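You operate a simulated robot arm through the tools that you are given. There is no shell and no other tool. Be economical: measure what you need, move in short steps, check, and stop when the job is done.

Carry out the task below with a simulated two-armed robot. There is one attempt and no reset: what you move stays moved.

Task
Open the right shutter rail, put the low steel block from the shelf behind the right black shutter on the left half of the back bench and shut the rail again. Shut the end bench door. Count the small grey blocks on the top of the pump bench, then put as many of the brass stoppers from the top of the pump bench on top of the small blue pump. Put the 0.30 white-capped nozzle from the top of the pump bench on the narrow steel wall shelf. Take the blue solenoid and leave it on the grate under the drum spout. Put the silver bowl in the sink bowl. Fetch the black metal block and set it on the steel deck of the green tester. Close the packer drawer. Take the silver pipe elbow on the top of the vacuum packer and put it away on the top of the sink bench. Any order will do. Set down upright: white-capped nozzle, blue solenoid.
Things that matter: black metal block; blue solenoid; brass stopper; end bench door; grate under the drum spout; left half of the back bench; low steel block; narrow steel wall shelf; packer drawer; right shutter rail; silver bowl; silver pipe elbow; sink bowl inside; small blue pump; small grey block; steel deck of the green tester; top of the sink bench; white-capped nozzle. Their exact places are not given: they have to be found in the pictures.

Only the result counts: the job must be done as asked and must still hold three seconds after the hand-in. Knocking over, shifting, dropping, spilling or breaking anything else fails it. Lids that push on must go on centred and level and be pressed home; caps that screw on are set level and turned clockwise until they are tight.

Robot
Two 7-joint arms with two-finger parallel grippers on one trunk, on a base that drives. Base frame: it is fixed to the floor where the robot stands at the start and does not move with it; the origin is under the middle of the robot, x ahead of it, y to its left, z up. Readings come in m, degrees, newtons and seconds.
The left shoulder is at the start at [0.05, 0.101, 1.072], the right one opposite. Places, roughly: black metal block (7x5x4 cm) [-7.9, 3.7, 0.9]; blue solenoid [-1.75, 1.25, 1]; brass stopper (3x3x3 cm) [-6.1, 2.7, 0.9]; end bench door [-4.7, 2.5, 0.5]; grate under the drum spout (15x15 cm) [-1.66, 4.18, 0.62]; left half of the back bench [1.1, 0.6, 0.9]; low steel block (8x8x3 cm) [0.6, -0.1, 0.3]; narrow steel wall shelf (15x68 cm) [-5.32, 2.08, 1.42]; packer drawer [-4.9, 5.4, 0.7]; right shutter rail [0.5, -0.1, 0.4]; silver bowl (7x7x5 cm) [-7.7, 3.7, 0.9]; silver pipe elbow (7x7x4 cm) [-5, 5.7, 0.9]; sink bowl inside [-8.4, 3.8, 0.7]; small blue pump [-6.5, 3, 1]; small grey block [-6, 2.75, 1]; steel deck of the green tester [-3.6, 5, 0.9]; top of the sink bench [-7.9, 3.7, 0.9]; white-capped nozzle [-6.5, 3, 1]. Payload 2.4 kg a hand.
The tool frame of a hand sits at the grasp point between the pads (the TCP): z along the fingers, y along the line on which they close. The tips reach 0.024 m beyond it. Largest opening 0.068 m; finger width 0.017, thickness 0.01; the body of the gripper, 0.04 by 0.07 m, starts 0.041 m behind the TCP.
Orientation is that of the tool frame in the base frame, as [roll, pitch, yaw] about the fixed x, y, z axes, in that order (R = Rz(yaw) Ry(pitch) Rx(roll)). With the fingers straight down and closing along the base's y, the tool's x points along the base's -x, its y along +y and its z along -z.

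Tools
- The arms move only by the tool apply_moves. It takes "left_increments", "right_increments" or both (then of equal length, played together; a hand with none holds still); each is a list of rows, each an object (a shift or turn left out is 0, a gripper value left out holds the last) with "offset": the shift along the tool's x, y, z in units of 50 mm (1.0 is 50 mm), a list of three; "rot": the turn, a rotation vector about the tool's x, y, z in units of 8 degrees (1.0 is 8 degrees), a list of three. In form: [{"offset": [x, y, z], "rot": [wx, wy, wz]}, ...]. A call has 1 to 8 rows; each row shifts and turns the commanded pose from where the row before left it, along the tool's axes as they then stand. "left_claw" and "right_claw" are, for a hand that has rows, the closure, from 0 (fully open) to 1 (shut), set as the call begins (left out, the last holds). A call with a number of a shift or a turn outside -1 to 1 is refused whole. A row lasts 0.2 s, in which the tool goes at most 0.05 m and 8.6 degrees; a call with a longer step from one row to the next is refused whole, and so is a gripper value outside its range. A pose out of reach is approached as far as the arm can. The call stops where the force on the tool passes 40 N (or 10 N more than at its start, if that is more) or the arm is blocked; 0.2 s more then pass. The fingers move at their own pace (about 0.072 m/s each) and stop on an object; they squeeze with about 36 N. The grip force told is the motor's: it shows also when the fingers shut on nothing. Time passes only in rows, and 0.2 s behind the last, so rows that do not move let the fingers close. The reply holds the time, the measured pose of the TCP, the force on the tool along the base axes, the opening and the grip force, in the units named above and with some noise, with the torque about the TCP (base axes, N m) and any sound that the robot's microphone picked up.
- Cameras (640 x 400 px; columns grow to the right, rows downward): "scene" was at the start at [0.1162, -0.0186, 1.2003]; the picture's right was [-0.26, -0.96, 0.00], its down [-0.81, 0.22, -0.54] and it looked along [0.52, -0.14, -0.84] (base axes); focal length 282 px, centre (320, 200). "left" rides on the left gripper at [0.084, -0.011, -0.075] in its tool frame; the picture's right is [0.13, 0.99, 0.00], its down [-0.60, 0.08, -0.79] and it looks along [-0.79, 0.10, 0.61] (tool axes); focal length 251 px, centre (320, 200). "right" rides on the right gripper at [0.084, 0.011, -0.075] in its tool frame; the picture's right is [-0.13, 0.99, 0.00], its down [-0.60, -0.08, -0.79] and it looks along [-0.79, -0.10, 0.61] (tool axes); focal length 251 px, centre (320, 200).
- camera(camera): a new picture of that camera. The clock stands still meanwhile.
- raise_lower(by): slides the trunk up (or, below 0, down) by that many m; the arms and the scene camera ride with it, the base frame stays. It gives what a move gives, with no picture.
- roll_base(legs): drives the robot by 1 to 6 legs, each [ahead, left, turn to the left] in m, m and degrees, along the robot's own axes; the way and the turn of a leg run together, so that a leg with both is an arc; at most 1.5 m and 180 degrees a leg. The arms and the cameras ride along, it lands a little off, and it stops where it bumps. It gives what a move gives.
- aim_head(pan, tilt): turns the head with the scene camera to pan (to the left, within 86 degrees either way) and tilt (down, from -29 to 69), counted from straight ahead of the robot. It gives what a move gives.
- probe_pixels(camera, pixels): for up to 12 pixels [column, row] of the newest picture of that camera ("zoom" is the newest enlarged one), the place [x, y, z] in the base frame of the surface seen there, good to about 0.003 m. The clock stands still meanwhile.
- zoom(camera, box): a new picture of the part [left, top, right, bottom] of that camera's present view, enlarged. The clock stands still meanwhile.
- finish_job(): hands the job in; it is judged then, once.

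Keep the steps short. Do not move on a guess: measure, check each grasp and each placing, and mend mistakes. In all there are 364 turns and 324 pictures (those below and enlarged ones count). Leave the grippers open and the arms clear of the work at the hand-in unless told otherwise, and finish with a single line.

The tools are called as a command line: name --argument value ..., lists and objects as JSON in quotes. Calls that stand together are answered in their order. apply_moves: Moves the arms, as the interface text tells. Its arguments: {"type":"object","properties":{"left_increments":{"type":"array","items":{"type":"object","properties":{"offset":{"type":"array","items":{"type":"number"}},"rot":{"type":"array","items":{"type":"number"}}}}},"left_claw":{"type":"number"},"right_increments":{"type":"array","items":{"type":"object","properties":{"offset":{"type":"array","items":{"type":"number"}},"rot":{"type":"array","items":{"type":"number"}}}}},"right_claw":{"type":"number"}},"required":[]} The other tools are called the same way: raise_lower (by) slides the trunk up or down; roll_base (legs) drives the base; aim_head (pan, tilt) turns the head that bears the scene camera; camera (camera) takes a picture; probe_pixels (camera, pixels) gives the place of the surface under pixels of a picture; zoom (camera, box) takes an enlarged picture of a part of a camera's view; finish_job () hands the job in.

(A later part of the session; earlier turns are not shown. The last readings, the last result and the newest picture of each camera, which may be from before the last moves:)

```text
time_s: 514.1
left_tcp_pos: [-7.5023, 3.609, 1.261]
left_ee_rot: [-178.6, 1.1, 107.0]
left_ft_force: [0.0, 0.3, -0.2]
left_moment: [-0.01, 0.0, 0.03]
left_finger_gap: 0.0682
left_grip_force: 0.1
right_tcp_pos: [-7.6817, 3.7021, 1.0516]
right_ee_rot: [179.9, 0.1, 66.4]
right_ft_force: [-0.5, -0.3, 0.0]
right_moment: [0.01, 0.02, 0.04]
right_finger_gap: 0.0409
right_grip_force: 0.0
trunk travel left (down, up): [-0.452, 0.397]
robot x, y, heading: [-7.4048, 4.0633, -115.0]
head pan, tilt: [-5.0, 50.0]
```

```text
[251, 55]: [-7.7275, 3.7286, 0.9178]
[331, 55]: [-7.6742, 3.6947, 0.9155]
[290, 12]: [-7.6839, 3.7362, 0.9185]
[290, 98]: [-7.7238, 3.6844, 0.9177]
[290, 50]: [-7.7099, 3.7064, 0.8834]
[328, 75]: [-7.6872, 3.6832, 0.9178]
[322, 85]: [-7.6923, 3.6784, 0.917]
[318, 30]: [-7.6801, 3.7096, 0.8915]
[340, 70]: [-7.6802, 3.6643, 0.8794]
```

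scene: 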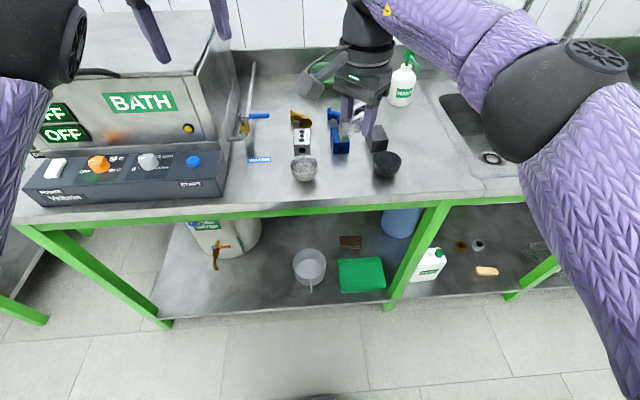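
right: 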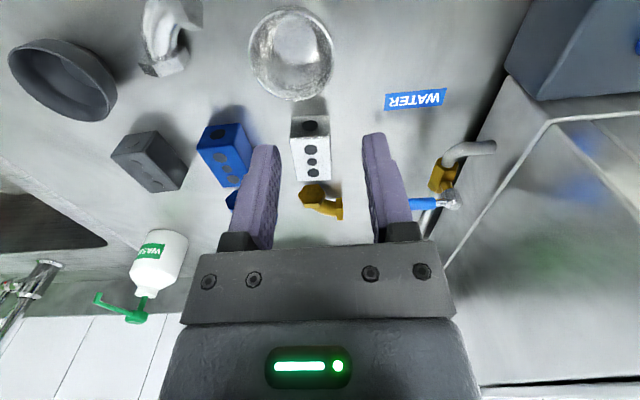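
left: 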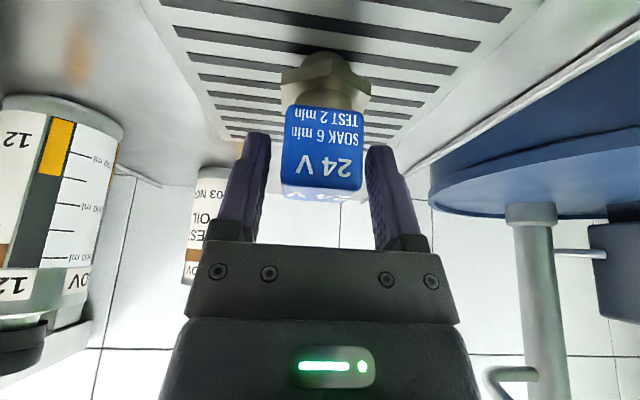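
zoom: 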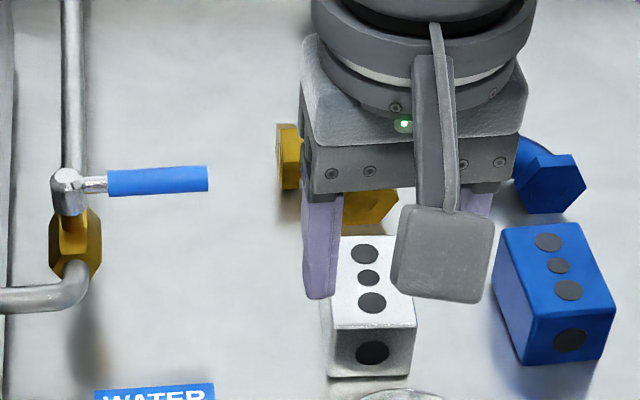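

Rim centre (-7.7025,3.711), radius 32 mm, rim z 0.918. Shift 8.5 mm left so the fingers straddle the left wall; lower 0.12.

apply_moves --right_increments '[{"offset": [-0.02, 0.17, 0]}, {"offset": [0, 0, 0.8]}, {"offset": [0, 0, 0.8]}]'

camera --camera "right"

```text
time_s: 515.0
left_tcp_pos: [-7.5027, 3.6115, 1.2616]
left_ee_rot: [-178.7, 1.3, 107.0]
left_ft_force: [0.2, 1.0, -0.1]
left_moment: [0.05, -0.02, -0.04]
left_finger_gap: 0.068
left_grip_force: 0.1
right_tcp_pos: [-7.6749, 3.6967, 0.9703]
right_ee_rot: [179.8, 0.0, 66.4]
right_ft_force: [1.0, 0.3, 0.1]
right_moment: [0.02, -0.02, 0.01]
right_finger_gap: 0.0408
right_grip_force: 0.0
trunk travel left (down, up): [-0.452, 0.397]
robot x, y, heading: [-7.4048, 4.0643, -115.0]
head pan, tilt: [-5.0, 50.0]
```

```text
111 pictures are left
```

right: 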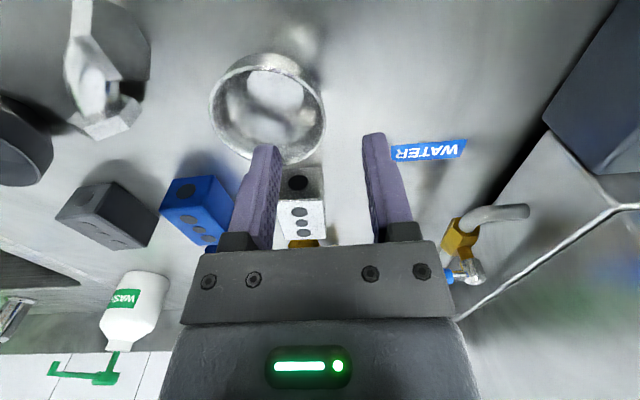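

apply_moves --right_increments '[{"offset": [0, 0, 0.4]}, {"offset": [0, 0, 0.4]}]'

camera --camera "right"

```text
time_s: 515.5
left_tcp_pos: [-7.5026, 3.6098, 1.2624]
left_ee_rot: [-178.6, 1.2, 107.1]
left_ft_force: [-0.3, 0.9, -0.1]
left_moment: [0.02, 0.02, 0.02]
left_finger_gap: 0.0677
left_grip_force: 0.1
right_tcp_pos: [-7.6753, 3.698, 0.9318]
right_ee_rot: [179.8, 0.1, 66.4]
right_ft_force: [0.4, -0.1, -0.4]
right_moment: [0.02, 0.0, -0.03]
right_finger_gap: 0.0408
right_grip_force: 0.0
trunk travel left (down, up): [-0.452, 0.397]
robot x, y, heading: [-7.4054, 4.0669, -114.9]
head pan, tilt: [-5.0, 50.0]
```

```text
110 pictures are left
```

right: 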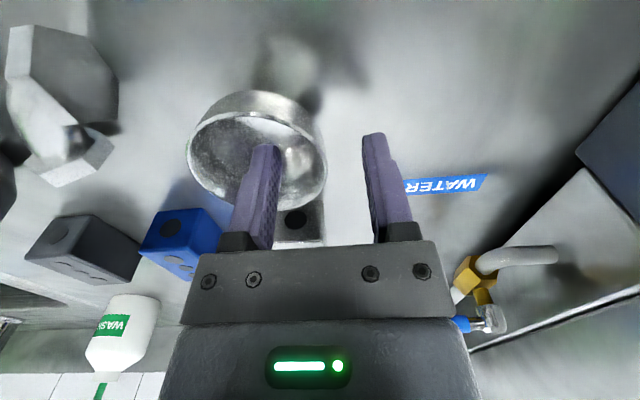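

One finger is inside, one outside. Lower 4 mm, close, lift.

apply_moves --right_increments '[{"offset": [0, 0, 0.08]}]'

apply_moves --right_increments '[{}, {}, {}, {}]' --right_claw 1

apply_moves --right_increments '[{"offset": [0, 0, -0.4]}, {"offset": [0, 0, -0.7]}, {"offset": [0, 0, -0.8]}, {"offset": [0, 0, -0.8]}, {"offset": [0, 0, -0.8]}]'

camera --camera "right"

```text
time_s: 516.0
left_tcp_pos: [-7.5032, 3.6099, 1.2605]
left_ee_rot: [-178.6, 1.2, 107.2]
left_ft_force: [-0.6, 0.1, 0.4]
left_moment: [-0.03, 0.0, -0.02]
left_finger_gap: 0.068
left_grip_force: 0.1
right_tcp_pos: [-7.6765, 3.6974, 0.9285]
right_ee_rot: [179.9, 0.0, 66.4]
right_ft_force: [-0.8, 0.2, 0.0]
right_moment: [0.05, 0.01, 0.01]
right_finger_gap: 0.0409
right_grip_force: 0.0
trunk travel left (down, up): [-0.452, 0.397]
robot x, y, heading: [-7.4103, 4.0665, -114.9]
head pan, tilt: [-5.0, 50.0]
```

```text
time_s: 517.0
left_tcp_pos: [-7.5025, 3.6108, 1.2612]
left_ee_rot: [-178.5, 1.3, 107.1]
left_ft_force: [-0.1, 0.2, -0.4]
left_moment: [0.01, 0.01, -0.01]
left_finger_gap: 0.0681
left_grip_force: 0.0
right_tcp_pos: [-7.6767, 3.6974, 0.9285]
right_ee_rot: [179.8, 0.0, 66.3]
right_ft_force: [-1.4, -0.9, 8.8]
right_moment: [0.07, 0.5, 0.13]
right_finger_gap: 0.0031
right_grip_force: 27.0
trunk travel left (down, up): [-0.452, 0.397]
robot x, y, heading: [-7.4098, 4.0672, -115.2]
head pan, tilt: [-5.0, 50.0]
```

```text
time_s: 518.1
left_tcp_pos: [-7.5037, 3.6095, 1.2618]
left_ee_rot: [-178.7, 1.2, 107.0]
left_ft_force: [0.3, 0.4, 0.0]
left_moment: [0.03, -0.04, 0.01]
left_finger_gap: 0.0681
left_grip_force: 0.0
right_tcp_pos: [-7.6729, 3.6997, 1.1045]
right_ee_rot: [179.9, 0.1, 66.3]
right_ft_force: [-0.2, 0.8, -0.8]
right_moment: [0.0, -0.02, -0.01]
right_finger_gap: 0.0022
right_grip_force: 26.6
trunk travel left (down, up): [-0.452, 0.397]
robot x, y, heading: [-7.4055, 4.0677, -114.9]
head pan, tilt: [-5.0, 50.0]
```

```text
109 pictures are left
```

right: 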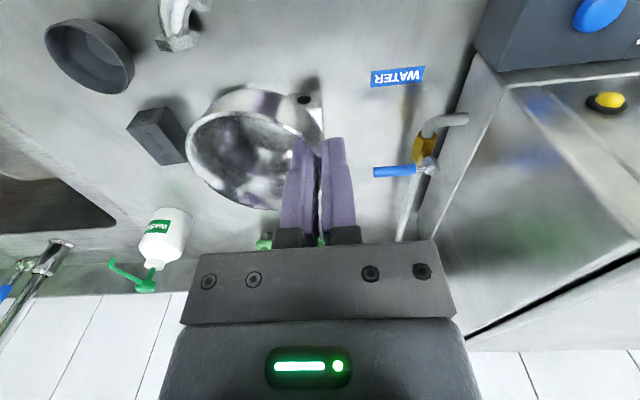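

Held. Drive right 0.62 m to the sink and look.

roll_base --legs '[[0, -0.62, 0]]'

aim_head --pan -5 --tilt 50

camera --camera "scene"

camera --camera "right"

```text
time_s: 521.6
left_tcp_pos: [-8.0664, 3.8752, 1.2617]
left_ee_rot: [-178.5, 1.2, 106.2]
left_ft_force: [-0.4, -0.2, -0.1]
left_moment: [-0.04, 0.01, -0.02]
left_finger_gap: 0.0681
left_grip_force: 0.0
right_tcp_pos: [-8.2362, 3.9666, 1.1046]
right_ee_rot: [179.7, -0.1, 65.6]
right_ft_force: [-0.6, -0.3, -0.6]
right_moment: [-0.04, -0.01, -0.03]
right_finger_gap: 0.0023
right_grip_force: 26.6
trunk travel left (down, up): [-0.452, 0.397]
robot x, y, heading: [-7.9612, 4.3322, -115.7]
head pan, tilt: [-5.0, 50.0]
```

```text
time_s: 522.2
left_tcp_pos: [-8.0669, 3.8747, 1.2616]
left_ee_rot: [-178.6, 1.1, 106.3]
left_ft_force: [-0.3, 0.3, 0.1]
left_moment: [-0.01, 0.01, -0.03]
left_finger_gap: 0.0681
left_grip_force: 0.0
right_tcp_pos: [-8.2354, 3.9669, 1.1037]
right_ee_rot: [179.8, -0.1, 65.5]
right_ft_force: [-0.4, 0.9, -1.0]
right_moment: [-0.02, -0.05, 0.01]
right_finger_gap: 0.002
right_grip_force: 26.6
trunk travel left (down, up): [-0.452, 0.397]
robot x, y, heading: [-7.9619, 4.3314, -115.8]
head pan, tilt: [-5.0, 50.0]
```

```text
108 pictures are left
```

scene: 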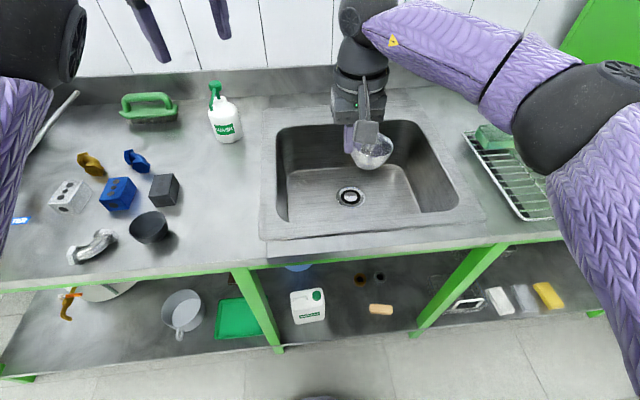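

```text
107 pictures are left
```

right: 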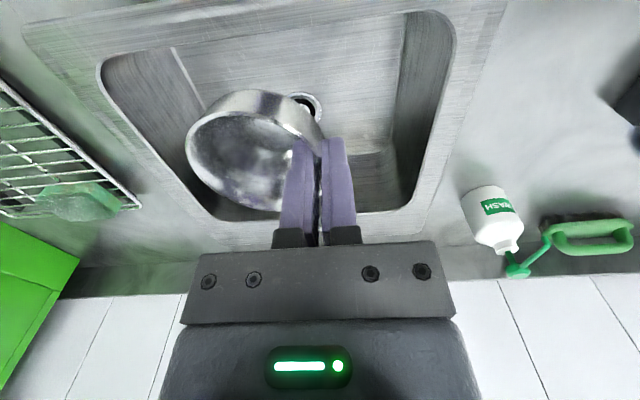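

Over the sink already. Probe sink corners and bottom.

probe_pixels --camera "scene" --pixels '[[310, 190], [400, 190], [350, 196], [330, 165], [277, 150], [285, 218], [460, 200], [415, 125], [370, 220], [310, 125], [370, 140]]'

```text
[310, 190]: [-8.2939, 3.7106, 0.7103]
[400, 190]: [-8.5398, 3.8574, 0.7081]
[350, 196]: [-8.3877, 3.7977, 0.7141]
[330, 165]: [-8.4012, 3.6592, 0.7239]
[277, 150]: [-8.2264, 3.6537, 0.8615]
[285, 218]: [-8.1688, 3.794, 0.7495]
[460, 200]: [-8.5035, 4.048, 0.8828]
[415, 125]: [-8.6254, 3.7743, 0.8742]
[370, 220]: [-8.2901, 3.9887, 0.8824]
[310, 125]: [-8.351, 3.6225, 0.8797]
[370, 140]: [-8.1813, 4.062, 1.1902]
```

Sink bottom z≈0.71, opening s -9.41…-9.0, t -0.20…+0.04. To keep the hand camera off the front rim I yaw the hand 45°, raise the left hand a little, drive ahead 0.12 and lower the trunk 0.14.

apply_moves --left_increments '[{"offset": [0, 0, -0.6]}, {"offset": [0, 0, -0.6]}, {}, {}, {}, {}]' --right_increments '[{"rot": [0, 0, 1]}, {"rot": [0, 0, 1]}, {"rot": [0, 0, 1]}, {"rot": [0, 0, 1]}, {"rot": [0, 0, 1]}, {"rot": [0, 0, 0.6]}]'

roll_base --legs '[[0.13, -0.05, 1]]'

raise_lower --by -0.12

camera --camera "scene"

```text
time_s: 523.6
left_tcp_pos: [-8.0639, 3.8856, 1.2883]
left_ee_rot: [-178.4, 1.6, 105.7]
left_ft_force: [0.2, 0.2, -0.5]
left_moment: [0.0, 0.02, -0.02]
left_finger_gap: 0.0678
left_grip_force: 0.1
left hand out of reach, approached as far as the arm can: row 1, 2
right_tcp_pos: [-8.2361, 3.9672, 1.105]
right_ee_rot: [179.9, -0.1, 20.6]
right_ft_force: [-0.6, 1.1, -1.7]
right_moment: [-0.01, 0.02, 0.01]
right_finger_gap: 0.0021
right_grip_force: 25.6
trunk travel left (down, up): [-0.452, 0.397]
robot x, y, heading: [-7.9619, 4.3255, -116.0]
head pan, tilt: [-5.0, 50.0]
```

```text
time_s: 524.9
left_tcp_pos: [-8.1578, 3.7874, 1.2873]
left_ee_rot: [-178.4, 1.6, 106.6]
left_ft_force: [-1.2, 0.0, -0.6]
left_moment: [0.0, -0.04, 0.0]
left_finger_gap: 0.0678
left_grip_force: 0.1
right_tcp_pos: [-8.331, 3.8656, 1.1047]
right_ee_rot: [179.9, -0.1, 21.6]
right_ft_force: [0.1, 0.5, -2.0]
right_moment: [-0.03, -0.01, -0.02]
right_finger_gap: 0.0021
right_grip_force: 26.3
trunk travel left (down, up): [-0.452, 0.397]
robot x, y, heading: [-8.0597, 4.2343, -114.6]
head pan, tilt: [-5.0, 50.0]
```

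```text
time_s: 526.4
left_tcp_pos: [-8.1623, 3.7779, 1.1514]
left_ee_rot: [-180.0, 0.0, 106.6]
left_ft_force: [0.1, 0.0, -0.2]
left_moment: [0.05, 0.0, 0.01]
left_finger_gap: 0.068
left_grip_force: 0.1
right_tcp_pos: [-8.331, 3.8656, 0.9849]
right_ee_rot: [179.9, -0.1, 21.6]
right_ft_force: [0.0, 0.7, -1.7]
right_moment: [0.01, -0.02, 0.0]
right_finger_gap: 0.0022
right_grip_force: 26.5
trunk travel left (down, up): [-0.332, 0.517]
robot x, y, heading: [-8.0645, 4.2346, -114.8]
head pan, tilt: [-5.0, 50.0]
```

```text
106 pictures are left
```

scene: 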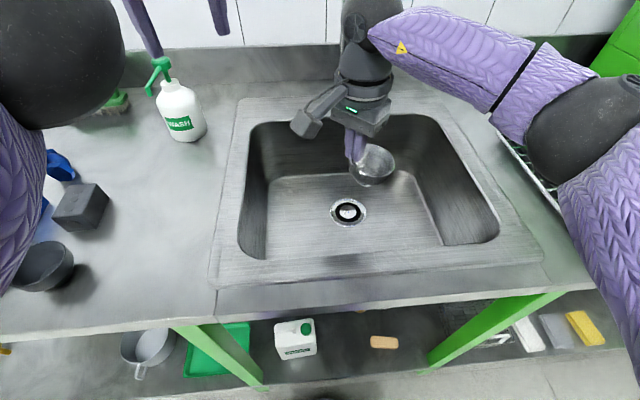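

Extend the arm 6 cm forward, base ahead 0.035, keeping z 0.985.

apply_moves --right_increments '[{"offset": [-0.434, 0.414, 0]}, {"offset": [-0.434, 0.414, 0]}]'

roll_base --legs '[[0.03, 0, 0]]'

camera --camera "right"

```text
time_s: 527.0
left_tcp_pos: [-8.1619, 3.778, 1.1532]
left_ee_rot: [-179.9, 0.0, 106.5]
left_ft_force: [-0.1, 0.0, 0.8]
left_moment: [0.01, 0.01, 0.02]
left_finger_gap: 0.068
left_grip_force: 0.0
right_tcp_pos: [-8.3548, 3.8184, 0.9856]
right_ee_rot: [179.9, -0.1, 21.7]
right_ft_force: [-0.4, 0.3, -0.5]
right_moment: [-0.06, 0.01, -0.03]
right_finger_gap: 0.0023
right_grip_force: 26.1
right hand out of reach, approached as far as the arm can: row 2
trunk travel left (down, up): [-0.332, 0.517]
robot x, y, heading: [-8.0606, 4.2316, -114.8]
head pan, tilt: [-5.0, 50.0]
```

```text
time_s: 527.9
left_tcp_pos: [-8.1745, 3.7501, 1.1516]
left_ee_rot: [-180.0, 0.0, 106.6]
left_ft_force: [0.4, 0.2, 0.3]
left_moment: [-0.01, -0.01, -0.02]
left_finger_gap: 0.0679
left_grip_force: 0.1
right_tcp_pos: [-8.3681, 3.7901, 0.9847]
right_ee_rot: [179.9, -0.2, 21.6]
right_ft_force: [-0.9, -0.2, -1.1]
right_moment: [-0.03, -0.03, -0.01]
right_finger_gap: 0.002
right_grip_force: 26.3
trunk travel left (down, up): [-0.332, 0.517]
robot x, y, heading: [-8.0747, 4.2061, -114.8]
head pan, tilt: [-5.0, 50.0]
```

```text
105 pictures are left
```

right: 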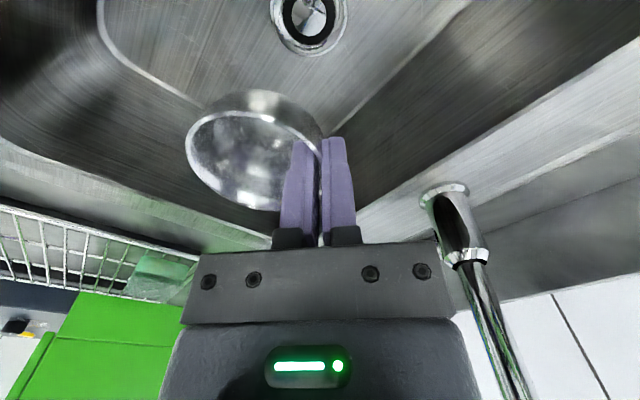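

Bowl is above the basin. Lower 0.18 with the trunk and look.

raise_lower --by -0.18

camera --camera "right"

camera --camera "scene"

```text
time_s: 529.9
left_tcp_pos: [-8.1889, 3.7203, 0.9186]
left_ee_rot: [175.2, -5.5, 106.9]
left_ft_force: [-0.1, -0.7, 0.6]
left_moment: [0.01, 0.02, 0.02]
left_finger_gap: 0.068
left_grip_force: 0.1
right_tcp_pos: [-8.3667, 3.7915, 0.8064]
right_ee_rot: [179.8, 0.0, 21.6]
right_ft_force: [-0.1, 0.1, -0.4]
right_moment: [-0.01, -0.03, -0.02]
right_finger_gap: 0.0024
right_grip_force: 26.2
trunk travel left (down, up): [-0.152, 0.697]
robot x, y, heading: [-8.0781, 4.207, -114.9]
head pan, tilt: [-5.0, 50.0]
```

```text
104 pictures are left
```

right: 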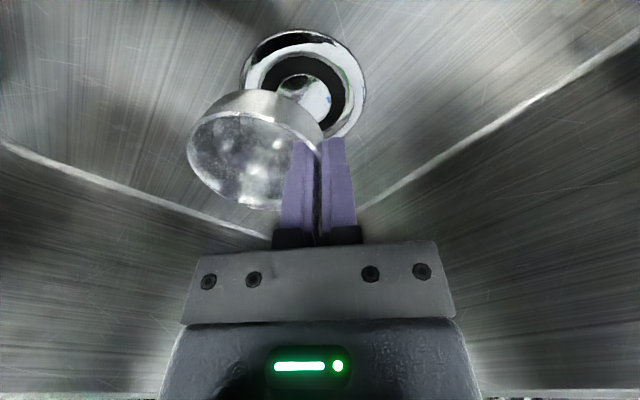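

```text
103 pictures are left
```

scene: 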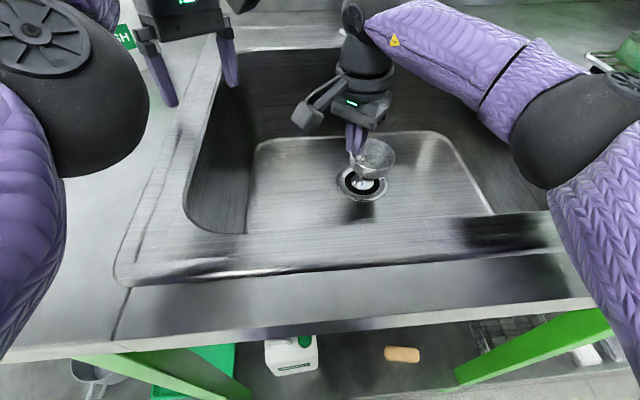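

Left hand is near the counter, so lower the rest with the right arm.

apply_moves --right_increments '[{"offset": [0, 0, 0.3]}, {"offset": [0, 0, 0.3]}, {"offset": [0, 0, 0.2]}]'

camera --camera "right"

```text
time_s: 530.7
left_tcp_pos: [-8.1871, 3.7199, 0.9197]
left_ee_rot: [175.2, -5.4, 106.9]
left_ft_force: [-0.7, 0.6, -0.6]
left_moment: [0.0, -0.03, -0.01]
left_finger_gap: 0.068
left_grip_force: 0.0
right_tcp_pos: [-8.3678, 3.7913, 0.7637]
right_ee_rot: [179.8, 0.0, 21.6]
right_ft_force: [0.1, 0.1, -0.7]
right_moment: [-0.04, 0.01, 0.01]
right_finger_gap: 0.0022
right_grip_force: 26.4
trunk travel left (down, up): [-0.152, 0.697]
robot x, y, heading: [-8.0755, 4.2037, -114.7]
head pan, tilt: [-5.0, 50.0]
```

```text
102 pictures are left
```

right: 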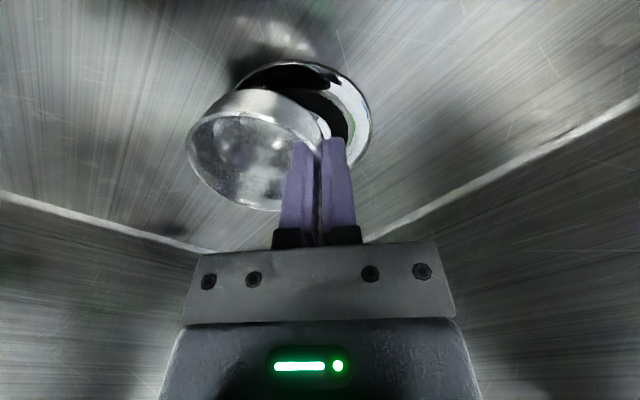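

apply_moves --right_increments '[{"offset": [0, 0, 0.12]}, {"offset": [0, 0, 0.1]}, {"offset": [0, 0, 0.1]}]'

```text
time_s: 531.5
left_tcp_pos: [-8.1872, 3.7179, 0.9202]
left_ee_rot: [175.4, -5.5, 107.2]
left_ft_force: [0.1, -0.3, 0.1]
left_moment: [0.02, -0.02, 0.01]
left_finger_gap: 0.0679
left_grip_force: 0.1
right_tcp_pos: [-8.3687, 3.7837, 0.7571]
right_ee_rot: [179.4, 0.6, 22.1]
right_ft_force: [1.8, 1.8, 10.0]
right_moment: [0.57, -0.04, -0.19]
right_finger_gap: 0.0037
right_grip_force: 27.2
trunk travel left (down, up): [-0.152, 0.697]
robot x, y, heading: [-8.0784, 4.2063, -114.5]
head pan, tilt: [-5.0, 50.0]
```

Contact. Open and lift out straight.

apply_moves --right_increments '[{}, {}, {}, {"offset": [0, 0, -0.5]}, {"offset": [0, 0, -0.8]}, {"offset": [0, 0, -0.9]}]' --right_claw 0.55

camera --camera "right"

```text
time_s: 532.9
left_tcp_pos: [-8.1874, 3.7206, 0.9173]
left_ee_rot: [175.1, -5.5, 106.8]
left_ft_force: [0.3, -0.3, 0.1]
left_moment: [0.06, 0.0, 0.02]
left_finger_gap: 0.0678
left_grip_force: 0.1
right_tcp_pos: [-8.3666, 3.7918, 0.8564]
right_ee_rot: [180.0, -0.2, 21.5]
right_ft_force: [-0.2, 0.0, 0.4]
right_moment: [0.0, -0.02, 0.02]
right_finger_gap: 0.0307
right_grip_force: 0.1
trunk travel left (down, up): [-0.152, 0.697]
robot x, y, heading: [-8.077, 4.2075, -115.0]
head pan, tilt: [-5.0, 50.0]
```

```text
101 pictures are left
```

right: 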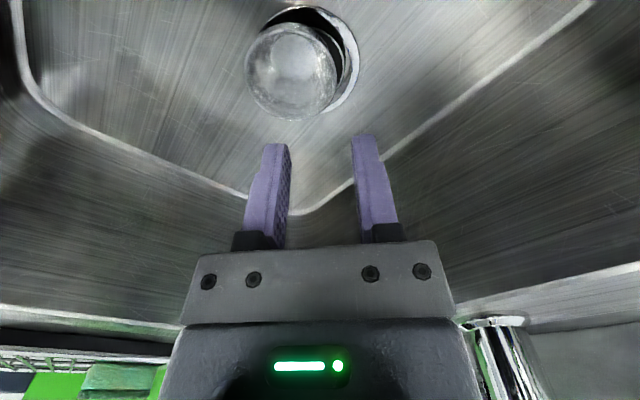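

Bowl stands in the sink. Now the black block (s≈-8.75, t≈0.04): raise 0.3, yaw back, back off 0.06 and drive left 0.43.

raise_lower --by 0.3

apply_moves --right_increments '[{"rot": [0, 0, -1]}, {"rot": [0, 0, -1]}, {"rot": [0, 0, -1]}, {"rot": [0, 0, -1]}, {"rot": [0, 0, -1]}, {"rot": [0, 0, -0.6]}]' --right_claw 0

roll_base --legs '[[-0.02, 0.43, 0]]'

camera --camera "right"

```text
time_s: 535.9
left_tcp_pos: [-8.17, 3.764, 1.2957]
left_ee_rot: [-177.9, 2.2, 106.7]
left_ft_force: [-0.7, -0.6, 0.5]
left_moment: [0.0, 0.02, -0.02]
left_finger_gap: 0.068
left_grip_force: 0.0
right_tcp_pos: [-8.362, 3.8055, 1.1992]
right_ee_rot: [176.7, 3.4, 21.5]
right_ft_force: [-0.3, 0.0, -0.2]
right_moment: [0.02, 0.01, -0.03]
right_finger_gap: 0.0304
right_grip_force: 0.0
trunk travel left (down, up): [-0.452, 0.397]
robot x, y, heading: [-8.0773, 4.2053, -114.9]
head pan, tilt: [-5.0, 50.0]
```

```text
time_s: 537.3
left_tcp_pos: [-8.17, 3.7629, 1.295]
left_ee_rot: [-178.0, 2.1, 106.7]
left_ft_force: [-0.9, 0.1, 0.6]
left_moment: [-0.01, 0.01, 0.03]
left_finger_gap: 0.0683
left_grip_force: 0.2
right_tcp_pos: [-8.3607, 3.8042, 1.1973]
right_ee_rot: [-180.0, 4.9, 66.5]
right_ft_force: [0.0, 0.1, 0.5]
right_moment: [0.0, 0.02, 0.03]
right_finger_gap: 0.0678
right_grip_force: 0.1
trunk travel left (down, up): [-0.452, 0.397]
robot x, y, heading: [-8.078, 4.2041, -114.9]
head pan, tilt: [-5.0, 50.0]
```

```text
time_s: 539.9
left_tcp_pos: [-7.7728, 3.6029, 1.2965]
left_ee_rot: [-178.1, 2.1, 106.8]
left_ft_force: [-0.1, -0.1, 0.0]
left_moment: [0.01, -0.01, 0.01]
left_finger_gap: 0.0679
left_grip_force: 0.1
right_tcp_pos: [-7.9667, 3.6446, 1.1985]
right_ee_rot: [179.9, 4.9, 66.7]
right_ft_force: [-0.7, 0.2, -1.0]
right_moment: [-0.03, 0.0, 0.01]
right_finger_gap: 0.068
right_grip_force: 0.1
trunk travel left (down, up): [-0.452, 0.397]
robot x, y, heading: [-7.6844, 4.0471, -114.5]
head pan, tilt: [-5.0, 50.0]
```

```text
100 pictures are left
```

right: 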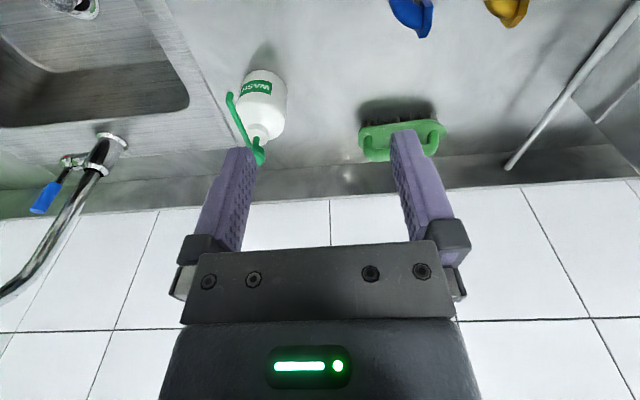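

The block is nearer than the view. Back 0.1 and look.

roll_base --legs '[[-0.1, 0.0, 0]]'

apply_moves --right_increments '[{"offset": [0, 0, 0.6], "rot": [0, 0.6, 0]}, {"offset": [0, 0, 0.8]}, {"offset": [0, 0, 0.8]}]'

camera --camera "right"

```text
time_s: 541.0
left_tcp_pos: [-7.7329, 3.6954, 1.295]
left_ee_rot: [-177.9, 2.2, 107.0]
left_ft_force: [0.5, 1.0, -0.1]
left_moment: [-0.01, -0.02, 0.0]
left_finger_gap: 0.0679
left_grip_force: 0.1
right_tcp_pos: [-7.9243, 3.736, 1.1996]
right_ee_rot: [-180.0, 5.0, 66.7]
right_ft_force: [0.0, -0.2, 0.6]
right_moment: [-0.01, 0.01, 0.04]
right_finger_gap: 0.068
right_grip_force: 0.1
trunk travel left (down, up): [-0.452, 0.397]
robot x, y, heading: [-7.6464, 4.1373, -114.4]
head pan, tilt: [-5.0, 50.0]
```

```text
time_s: 541.8
left_tcp_pos: [-7.7328, 3.6953, 1.2941]
left_ee_rot: [-178.0, 2.2, 106.9]
left_ft_force: [-0.5, 0.5, -0.4]
left_moment: [-0.01, 0.02, -0.03]
left_finger_gap: 0.0679
left_grip_force: 0.0
right_tcp_pos: [-7.9279, 3.7384, 1.1453]
right_ee_rot: [180.0, 0.0, 66.7]
right_ft_force: [-0.7, -1.2, -0.1]
right_moment: [0.03, 0.0, -0.02]
right_finger_gap: 0.0683
right_grip_force: 0.1
right hand out of reach, approached as far as the arm can: row 1, 2, 3
trunk travel left (down, up): [-0.452, 0.397]
robot x, y, heading: [-7.6422, 4.1342, -114.5]
head pan, tilt: [-5.0, 50.0]
```

```text
99 pictures are left
```

right: 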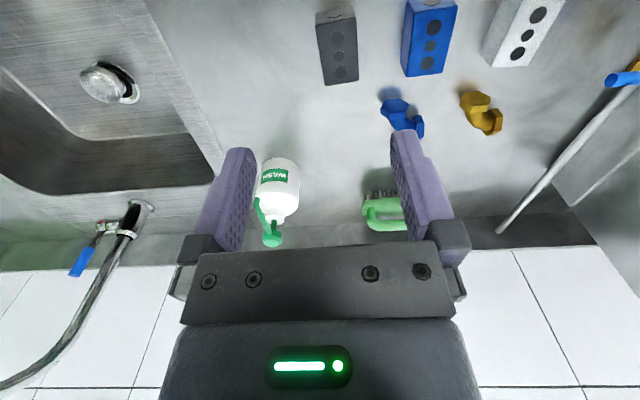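

probe_pixels --camera "right" --pixels '[[318, 25], [354, 18], [325, 84], [357, 80], [338, 50], [335, 8], [340, 70]]'

```text
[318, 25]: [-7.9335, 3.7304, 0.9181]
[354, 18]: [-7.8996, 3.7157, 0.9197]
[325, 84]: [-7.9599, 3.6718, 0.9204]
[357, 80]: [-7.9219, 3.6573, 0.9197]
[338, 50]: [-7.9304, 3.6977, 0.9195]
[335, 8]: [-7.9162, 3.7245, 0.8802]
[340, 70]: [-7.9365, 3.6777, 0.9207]
```

Block: 4 cm wide along s, centre (-7.9287,3.6938), top 0.92. Base ahead 0.041, left 0.018; trunk −0.19.

roll_base --legs '[[0.041, 0.018, 0]]'

raise_lower --by -0.19

camera --camera "right"

```text
time_s: 542.7
left_tcp_pos: [-7.7337, 3.6472, 1.294]
left_ee_rot: [-178.0, 2.1, 107.0]
left_ft_force: [0.1, 0.3, 0.2]
left_moment: [0.01, 0.0, -0.01]
left_finger_gap: 0.0681
left_grip_force: 0.0
right_tcp_pos: [-7.9268, 3.6913, 1.1465]
right_ee_rot: [-180.0, -0.1, 66.6]
right_ft_force: [-0.3, -0.2, -0.4]
right_moment: [0.04, -0.04, -0.02]
right_finger_gap: 0.068
right_grip_force: 0.1
trunk travel left (down, up): [-0.452, 0.397]
robot x, y, heading: [-7.6412, 4.0907, -114.7]
head pan, tilt: [-5.0, 50.0]
```

```text
time_s: 544.8
left_tcp_pos: [-7.7442, 3.6249, 1.0661]
left_ee_rot: [178.6, -1.7, 107.0]
left_ft_force: [0.1, -0.1, 0.2]
left_moment: [0.01, 0.02, 0.0]
left_finger_gap: 0.068
left_grip_force: 0.1
right_tcp_pos: [-7.9333, 3.6807, 0.9137]
right_ee_rot: [179.9, -5.4, 66.7]
right_ft_force: [-0.4, -0.8, -0.2]
right_moment: [0.01, 0.01, -0.02]
right_finger_gap: 0.0681
right_grip_force: 0.0
trunk travel left (down, up): [-0.262, 0.587]
robot x, y, heading: [-7.645, 4.0893, -114.3]
head pan, tilt: [-5.0, 50.0]
```

```text
98 pictures are left
```

right: 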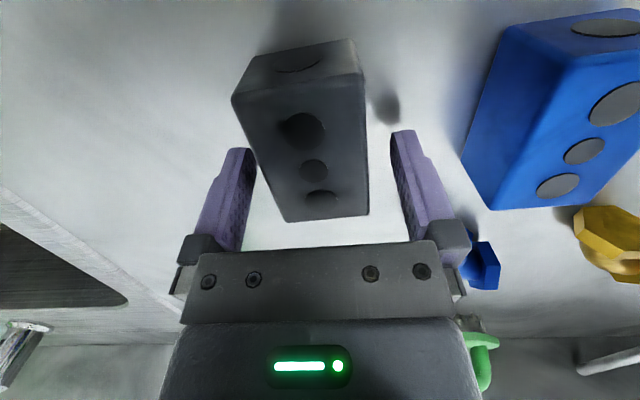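

The hand came down a little further than planned but straddles the block cleanly (no force). Close and lift.

apply_moves --right_increments '[{}, {}, {}]' --right_claw 1

raise_lower --by 0.15

camera --camera "right"

```text
time_s: 545.6
left_tcp_pos: [-7.7447, 3.626, 1.0676]
left_ee_rot: [178.6, -1.7, 107.0]
left_ft_force: [-0.7, -0.3, -0.3]
left_moment: [-0.01, -0.01, -0.02]
left_finger_gap: 0.068
left_grip_force: 0.0
right_tcp_pos: [-7.9329, 3.6807, 0.9139]
right_ee_rot: [180.0, -5.3, 66.7]
right_ft_force: [-2.0, -1.2, 2.0]
right_moment: [0.16, 0.07, 0.03]
right_finger_gap: 0.0438
right_grip_force: 36.0
trunk travel left (down, up): [-0.262, 0.587]
robot x, y, heading: [-7.6421, 4.0916, -114.4]
head pan, tilt: [-5.0, 50.0]
```

```text
time_s: 547.4
left_tcp_pos: [-7.7358, 3.6437, 1.2475]
left_ee_rot: [-178.5, 1.4, 106.9]
left_ft_force: [-0.1, 0.6, 0.1]
left_moment: [0.02, 0.0, -0.01]
left_finger_gap: 0.0682
left_grip_force: 0.0
right_tcp_pos: [-7.9304, 3.6893, 1.0963]
right_ee_rot: [-180.0, -1.3, 66.7]
right_ft_force: [-0.7, -0.4, -2.3]
right_moment: [0.0, 0.02, -0.03]
right_finger_gap: 0.0437
right_grip_force: 36.3
trunk travel left (down, up): [-0.412, 0.437]
robot x, y, heading: [-7.6407, 4.0924, -114.4]
head pan, tilt: [-5.0, 50.0]
```

```text
97 pictures are left
```

right: 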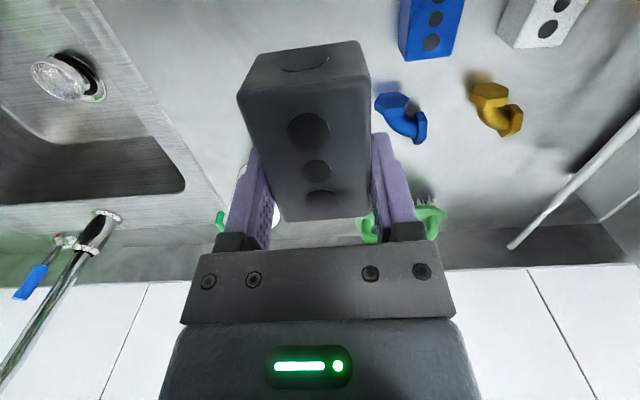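

Held. Back off and drive along the corridor to the green tester (s≈-5.4, t≈3).

roll_base --legs '[[-0.95, 0, 0], [0, 0, 89.6], [1.5, 0.2, 0], [1.5, 0, 0], [0, 0, 90]]'

aim_head --pan 0 --tilt 25

camera --camera "scene"

```text
refused: leg 3 is longer than a leg can be; nothing moved
```

```text
time_s: 548.2
left_tcp_pos: [-7.7366, 3.6445, 1.2467]
left_ee_rot: [-178.6, 1.5, 107.0]
left_ft_force: [-0.4, 0.0, -0.1]
left_moment: [-0.02, 0.02, 0.01]
left_finger_gap: 0.068
left_grip_force: 0.0
right_tcp_pos: [-7.9301, 3.6891, 1.0973]
right_ee_rot: [180.0, -1.4, 66.8]
right_ft_force: [0.6, 0.3, -3.0]
right_moment: [-0.01, -0.02, -0.01]
right_finger_gap: 0.0435
right_grip_force: 35.9
trunk travel left (down, up): [-0.412, 0.437]
robot x, y, heading: [-7.6416, 4.0946, -114.4]
head pan, tilt: [0.0, 25.0]
```

```text
96 pictures are left
```

scene: 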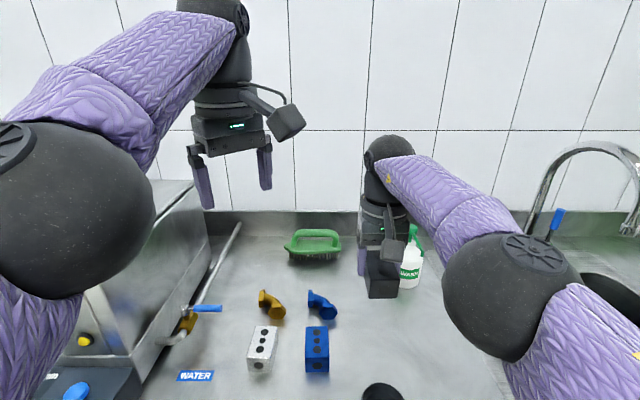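

roll_base --legs '[[-0.95, 0, 0], [0, 0, 89.6], [1.5, 0, 0], [1.5, 0, 0], [0.2, 0.2, 0], [0, 0, 90]]'

camera --camera "scene"

```text
time_s: 576.6
left_tcp_pos: [-4.1298, 4.1849, 1.2485]
left_ee_rot: [-178.6, 1.4, -76.8]
left_ft_force: [-0.5, -0.6, -0.5]
left_moment: [-0.03, 0.03, 0.0]
left_finger_gap: 0.068
left_grip_force: 0.0
right_tcp_pos: [-3.9391, 4.1257, 1.0974]
right_ee_rot: [-180.0, -1.3, -116.9]
right_ft_force: [-0.6, 0.1, -2.1]
right_moment: [0.02, 0.01, -0.01]
right_finger_gap: 0.0437
right_grip_force: 35.9
trunk travel left (down, up): [-0.412, 0.437]
robot x, y, heading: [-4.2508, 3.7411, 62.0]
head pan, tilt: [0.0, 25.0]
```

```text
95 pictures are left
```

scene: 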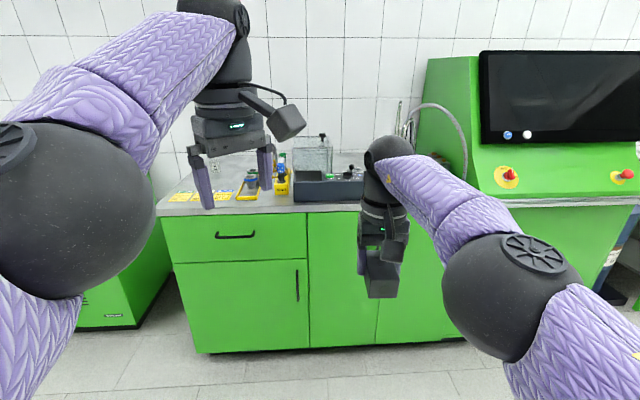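

I need a clear look at the deck near (s -5.36, t 3.03). Zoom and step left so my right arm does not hide it.

roll_base --legs '[[0.3, 0.3, 3.2]]'

aim_head --pan -20 --tilt 30

camera --camera "scene"

```text
time_s: 579.2
left_tcp_pos: [-4.291, 4.5952, 1.2465]
left_ee_rot: [-178.5, 1.4, -73.6]
left_ft_force: [0.2, -0.3, 0.6]
left_moment: [-0.04, -0.04, 0.01]
left_finger_gap: 0.068
left_grip_force: 0.0
right_tcp_pos: [-4.1002, 4.5476, 1.0973]
right_ee_rot: [-180.0, -1.3, -113.7]
right_ft_force: [0.3, 0.0, -3.1]
right_moment: [0.01, -0.02, -0.02]
right_finger_gap: 0.044
right_grip_force: 35.8
trunk travel left (down, up): [-0.412, 0.437]
robot x, y, heading: [-4.3912, 4.1455, 64.9]
head pan, tilt: [0.0, 25.0]
```

```text
time_s: 580.0
left_tcp_pos: [-4.2921, 4.5949, 1.2479]
left_ee_rot: [-178.5, 1.5, -73.6]
left_ft_force: [-0.5, 0.0, -0.4]
left_moment: [-0.02, 0.02, 0.02]
left_finger_gap: 0.068
left_grip_force: 0.0
right_tcp_pos: [-4.0981, 4.5466, 1.0973]
right_ee_rot: [-180.0, -1.3, -113.9]
right_ft_force: [0.1, 0.3, -3.0]
right_moment: [0.02, -0.01, 0.04]
right_finger_gap: 0.0436
right_grip_force: 35.5
trunk travel left (down, up): [-0.412, 0.437]
robot x, y, heading: [-4.3874, 4.1483, 64.8]
head pan, tilt: [-20.0, 30.0]
```

```text
94 pictures are left
```

scene: 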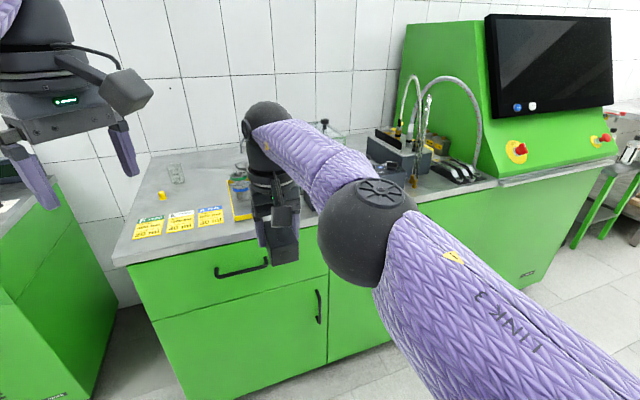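

Step right 0.75 m and look at the right part of the deck.

roll_base --legs '[[-0.1, -0.75, 0]]'

aim_head --pan 15 --tilt 30

camera --camera "scene"

```text
time_s: 584.1
left_tcp_pos: [-3.6643, 4.1916, 1.2479]
left_ee_rot: [-178.6, 1.4, -73.7]
left_ft_force: [0.9, -0.3, -0.4]
left_moment: [0.03, -0.04, -0.02]
left_finger_gap: 0.0678
left_grip_force: 0.1
right_tcp_pos: [-3.472, 4.1407, 1.0966]
right_ee_rot: [179.9, -1.2, -114.0]
right_ft_force: [0.1, -0.2, -2.3]
right_moment: [0.0, -0.04, 0.0]
right_finger_gap: 0.0436
right_grip_force: 35.9
trunk travel left (down, up): [-0.412, 0.437]
robot x, y, heading: [-3.7652, 3.7465, 65.0]
head pan, tilt: [-20.0, 30.0]
```

```text
time_s: 585.1
left_tcp_pos: [-3.6654, 4.1908, 1.2474]
left_ee_rot: [-178.7, 1.4, -73.7]
left_ft_force: [0.2, 0.2, -0.4]
left_moment: [0.01, 0.04, -0.03]
left_finger_gap: 0.0676
left_grip_force: 0.1
right_tcp_pos: [-3.4724, 4.1431, 1.098]
right_ee_rot: [179.9, -1.3, -114.1]
right_ft_force: [0.7, 0.4, -3.1]
right_moment: [0.03, -0.02, -0.01]
right_finger_gap: 0.0439
right_grip_force: 35.5
trunk travel left (down, up): [-0.412, 0.437]
robot x, y, heading: [-3.7643, 3.7425, 64.6]
head pan, tilt: [15.0, 30.0]
```

```text
93 pictures are left
```

scene: 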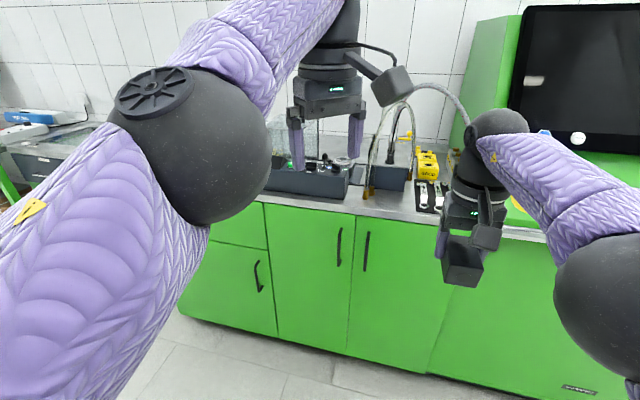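

zoom --camera "scene" --box '[260, 110, 480, 230]'

probe_pixels --camera "zoom" --pixels '[[130, 225], [290, 260], [300, 250], [420, 290], [310, 200], [200, 200], [440, 180], [470, 220], [350, 280], [30, 200], [270, 290], [480, 260]]'

```text
2.91 times, centred on (370, 170) of scene
```

zoom: 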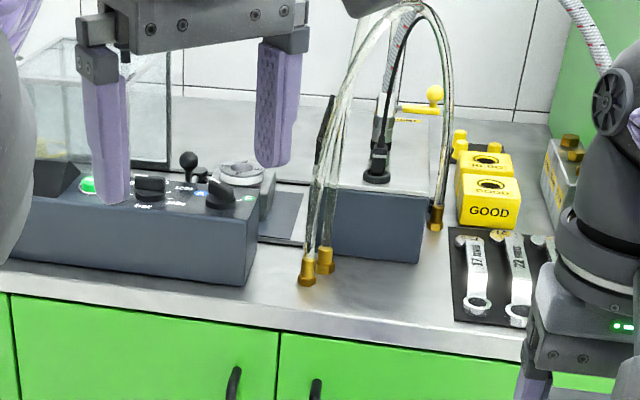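

```text
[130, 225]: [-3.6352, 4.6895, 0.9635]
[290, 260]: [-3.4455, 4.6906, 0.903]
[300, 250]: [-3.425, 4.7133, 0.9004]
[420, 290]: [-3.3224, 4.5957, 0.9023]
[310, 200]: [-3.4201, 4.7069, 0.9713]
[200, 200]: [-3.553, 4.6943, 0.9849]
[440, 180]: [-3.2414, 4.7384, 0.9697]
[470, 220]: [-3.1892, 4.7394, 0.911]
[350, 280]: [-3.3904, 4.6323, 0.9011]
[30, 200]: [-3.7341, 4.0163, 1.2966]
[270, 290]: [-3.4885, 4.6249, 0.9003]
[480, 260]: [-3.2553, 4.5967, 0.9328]
```

The counter is the steel deck (z 0.90). The left part had a large free area; go back there (left 0.75) and inspect it.

roll_base --legs '[[0.1, 0.75, 0.5]]'

aim_head --pan -5 --tilt 35

camera --camera "scene"

probe_pixels --camera "scene" --pixels '[[200, 200], [240, 190], [240, 160], [200, 160], [270, 190], [300, 170], [250, 215], [180, 240], [320, 215], [220, 180]]'

```text
time_s: 589.1
left_tcp_pos: [-4.3014, 4.5894, 1.2473]
left_ee_rot: [-178.6, 1.3, -72.7]
left_ft_force: [-0.4, -0.5, -0.5]
left_moment: [-0.02, -0.03, -0.01]
left_finger_gap: 0.0683
left_grip_force: 0.0
right_tcp_pos: [-4.1086, 4.5447, 1.0973]
right_ee_rot: [180.0, -1.3, -112.9]
right_ft_force: [0.0, 0.6, -2.5]
right_moment: [0.01, -0.02, 0.0]
right_finger_gap: 0.0437
right_grip_force: 36.0
trunk travel left (down, up): [-0.412, 0.437]
robot x, y, heading: [-4.3955, 4.1386, 65.7]
head pan, tilt: [15.0, 30.0]
```

```text
time_s: 590.0
left_tcp_pos: [-4.3013, 4.5897, 1.2475]
left_ee_rot: [-178.6, 1.5, -72.8]
left_ft_force: [-0.3, -0.1, -0.2]
left_moment: [-0.01, -0.01, 0.01]
left_finger_gap: 0.0679
left_grip_force: 0.1
right_tcp_pos: [-4.1075, 4.5457, 1.0969]
right_ee_rot: [180.0, -1.2, -112.8]
right_ft_force: [0.1, 0.0, -3.8]
right_moment: [0.05, -0.01, 0.02]
right_finger_gap: 0.0436
right_grip_force: 36.3
trunk travel left (down, up): [-0.412, 0.437]
robot x, y, heading: [-4.3923, 4.144, 65.8]
head pan, tilt: [-5.0, 35.0]
```

```text
91 pictures are left
```

scene: 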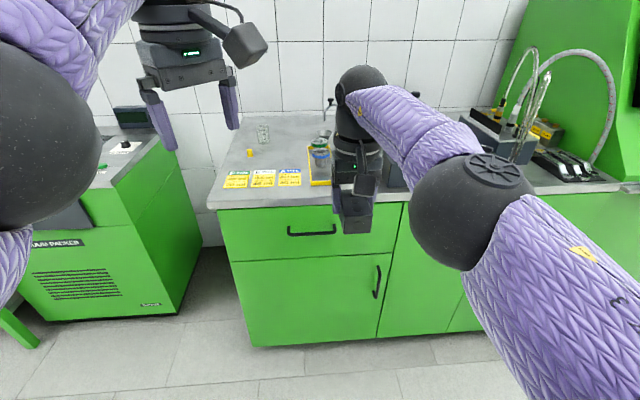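

```text
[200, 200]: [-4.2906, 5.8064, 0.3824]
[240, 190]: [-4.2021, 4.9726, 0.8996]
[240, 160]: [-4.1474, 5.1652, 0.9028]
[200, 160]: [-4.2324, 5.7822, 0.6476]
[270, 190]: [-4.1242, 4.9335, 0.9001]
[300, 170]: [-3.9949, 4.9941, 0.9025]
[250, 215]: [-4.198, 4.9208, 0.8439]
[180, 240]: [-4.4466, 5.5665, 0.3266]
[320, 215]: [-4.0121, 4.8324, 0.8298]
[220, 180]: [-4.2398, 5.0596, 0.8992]
```

zoom --camera "scene" --box '[200, 105, 360, 205]'

probe_pixels --camera "zoom" --pixels '[[330, 180], [360, 130], [290, 180], [300, 240], [390, 190], [425, 190], [205, 200], [255, 130], [360, 260], [400, 130]]'

```text
4.00 times, centred on (280, 155) of scene
```

zoom: 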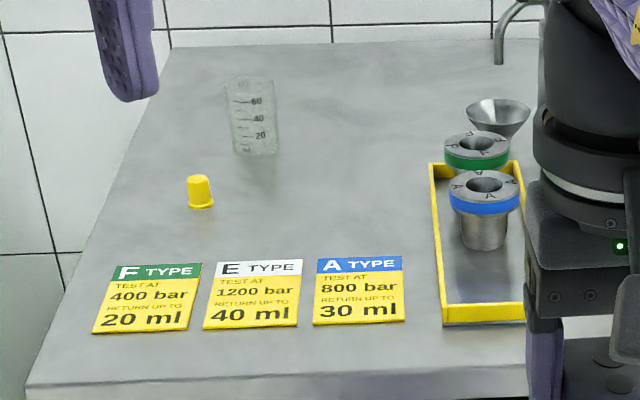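

```text
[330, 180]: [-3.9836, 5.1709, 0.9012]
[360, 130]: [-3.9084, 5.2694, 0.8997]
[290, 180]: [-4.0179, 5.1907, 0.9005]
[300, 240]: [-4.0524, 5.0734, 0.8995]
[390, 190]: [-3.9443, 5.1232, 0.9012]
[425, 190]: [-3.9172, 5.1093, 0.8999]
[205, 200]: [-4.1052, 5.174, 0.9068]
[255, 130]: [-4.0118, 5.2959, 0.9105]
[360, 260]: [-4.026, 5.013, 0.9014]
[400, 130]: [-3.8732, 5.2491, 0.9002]
```

Big free area around (s -5.78, t 2.95), behind the cards. Drive ahead 0.5, left 0.15, then check.

roll_base --legs '[[0.5, 0.15, -0.6]]'

camera --camera "right"

```text
time_s: 593.0
left_tcp_pos: [-4.2232, 5.1137, 1.2479]
left_ee_rot: [-178.6, 1.4, -73.3]
left_ft_force: [-0.2, 0.3, 0.0]
left_moment: [-0.03, 0.01, 0.02]
left_finger_gap: 0.0679
left_grip_force: 0.0
right_tcp_pos: [-4.0309, 5.0666, 1.097]
right_ee_rot: [179.9, -1.3, -113.6]
right_ft_force: [1.6, -0.4, -2.7]
right_moment: [0.04, 0.0, 0.02]
right_finger_gap: 0.0436
right_grip_force: 35.7
trunk travel left (down, up): [-0.412, 0.437]
robot x, y, heading: [-4.3172, 4.6667, 64.9]
head pan, tilt: [-5.0, 35.0]
```

```text
89 pictures are left
```

right: 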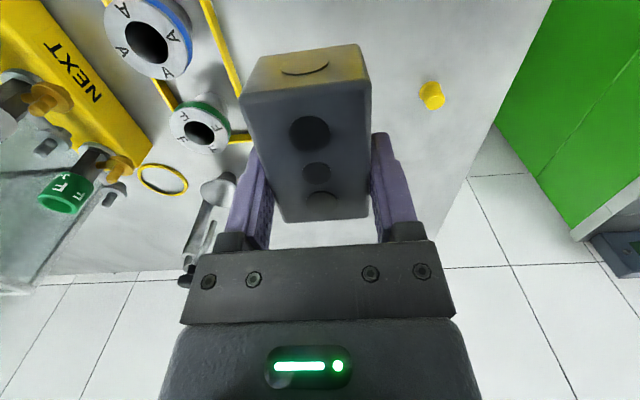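

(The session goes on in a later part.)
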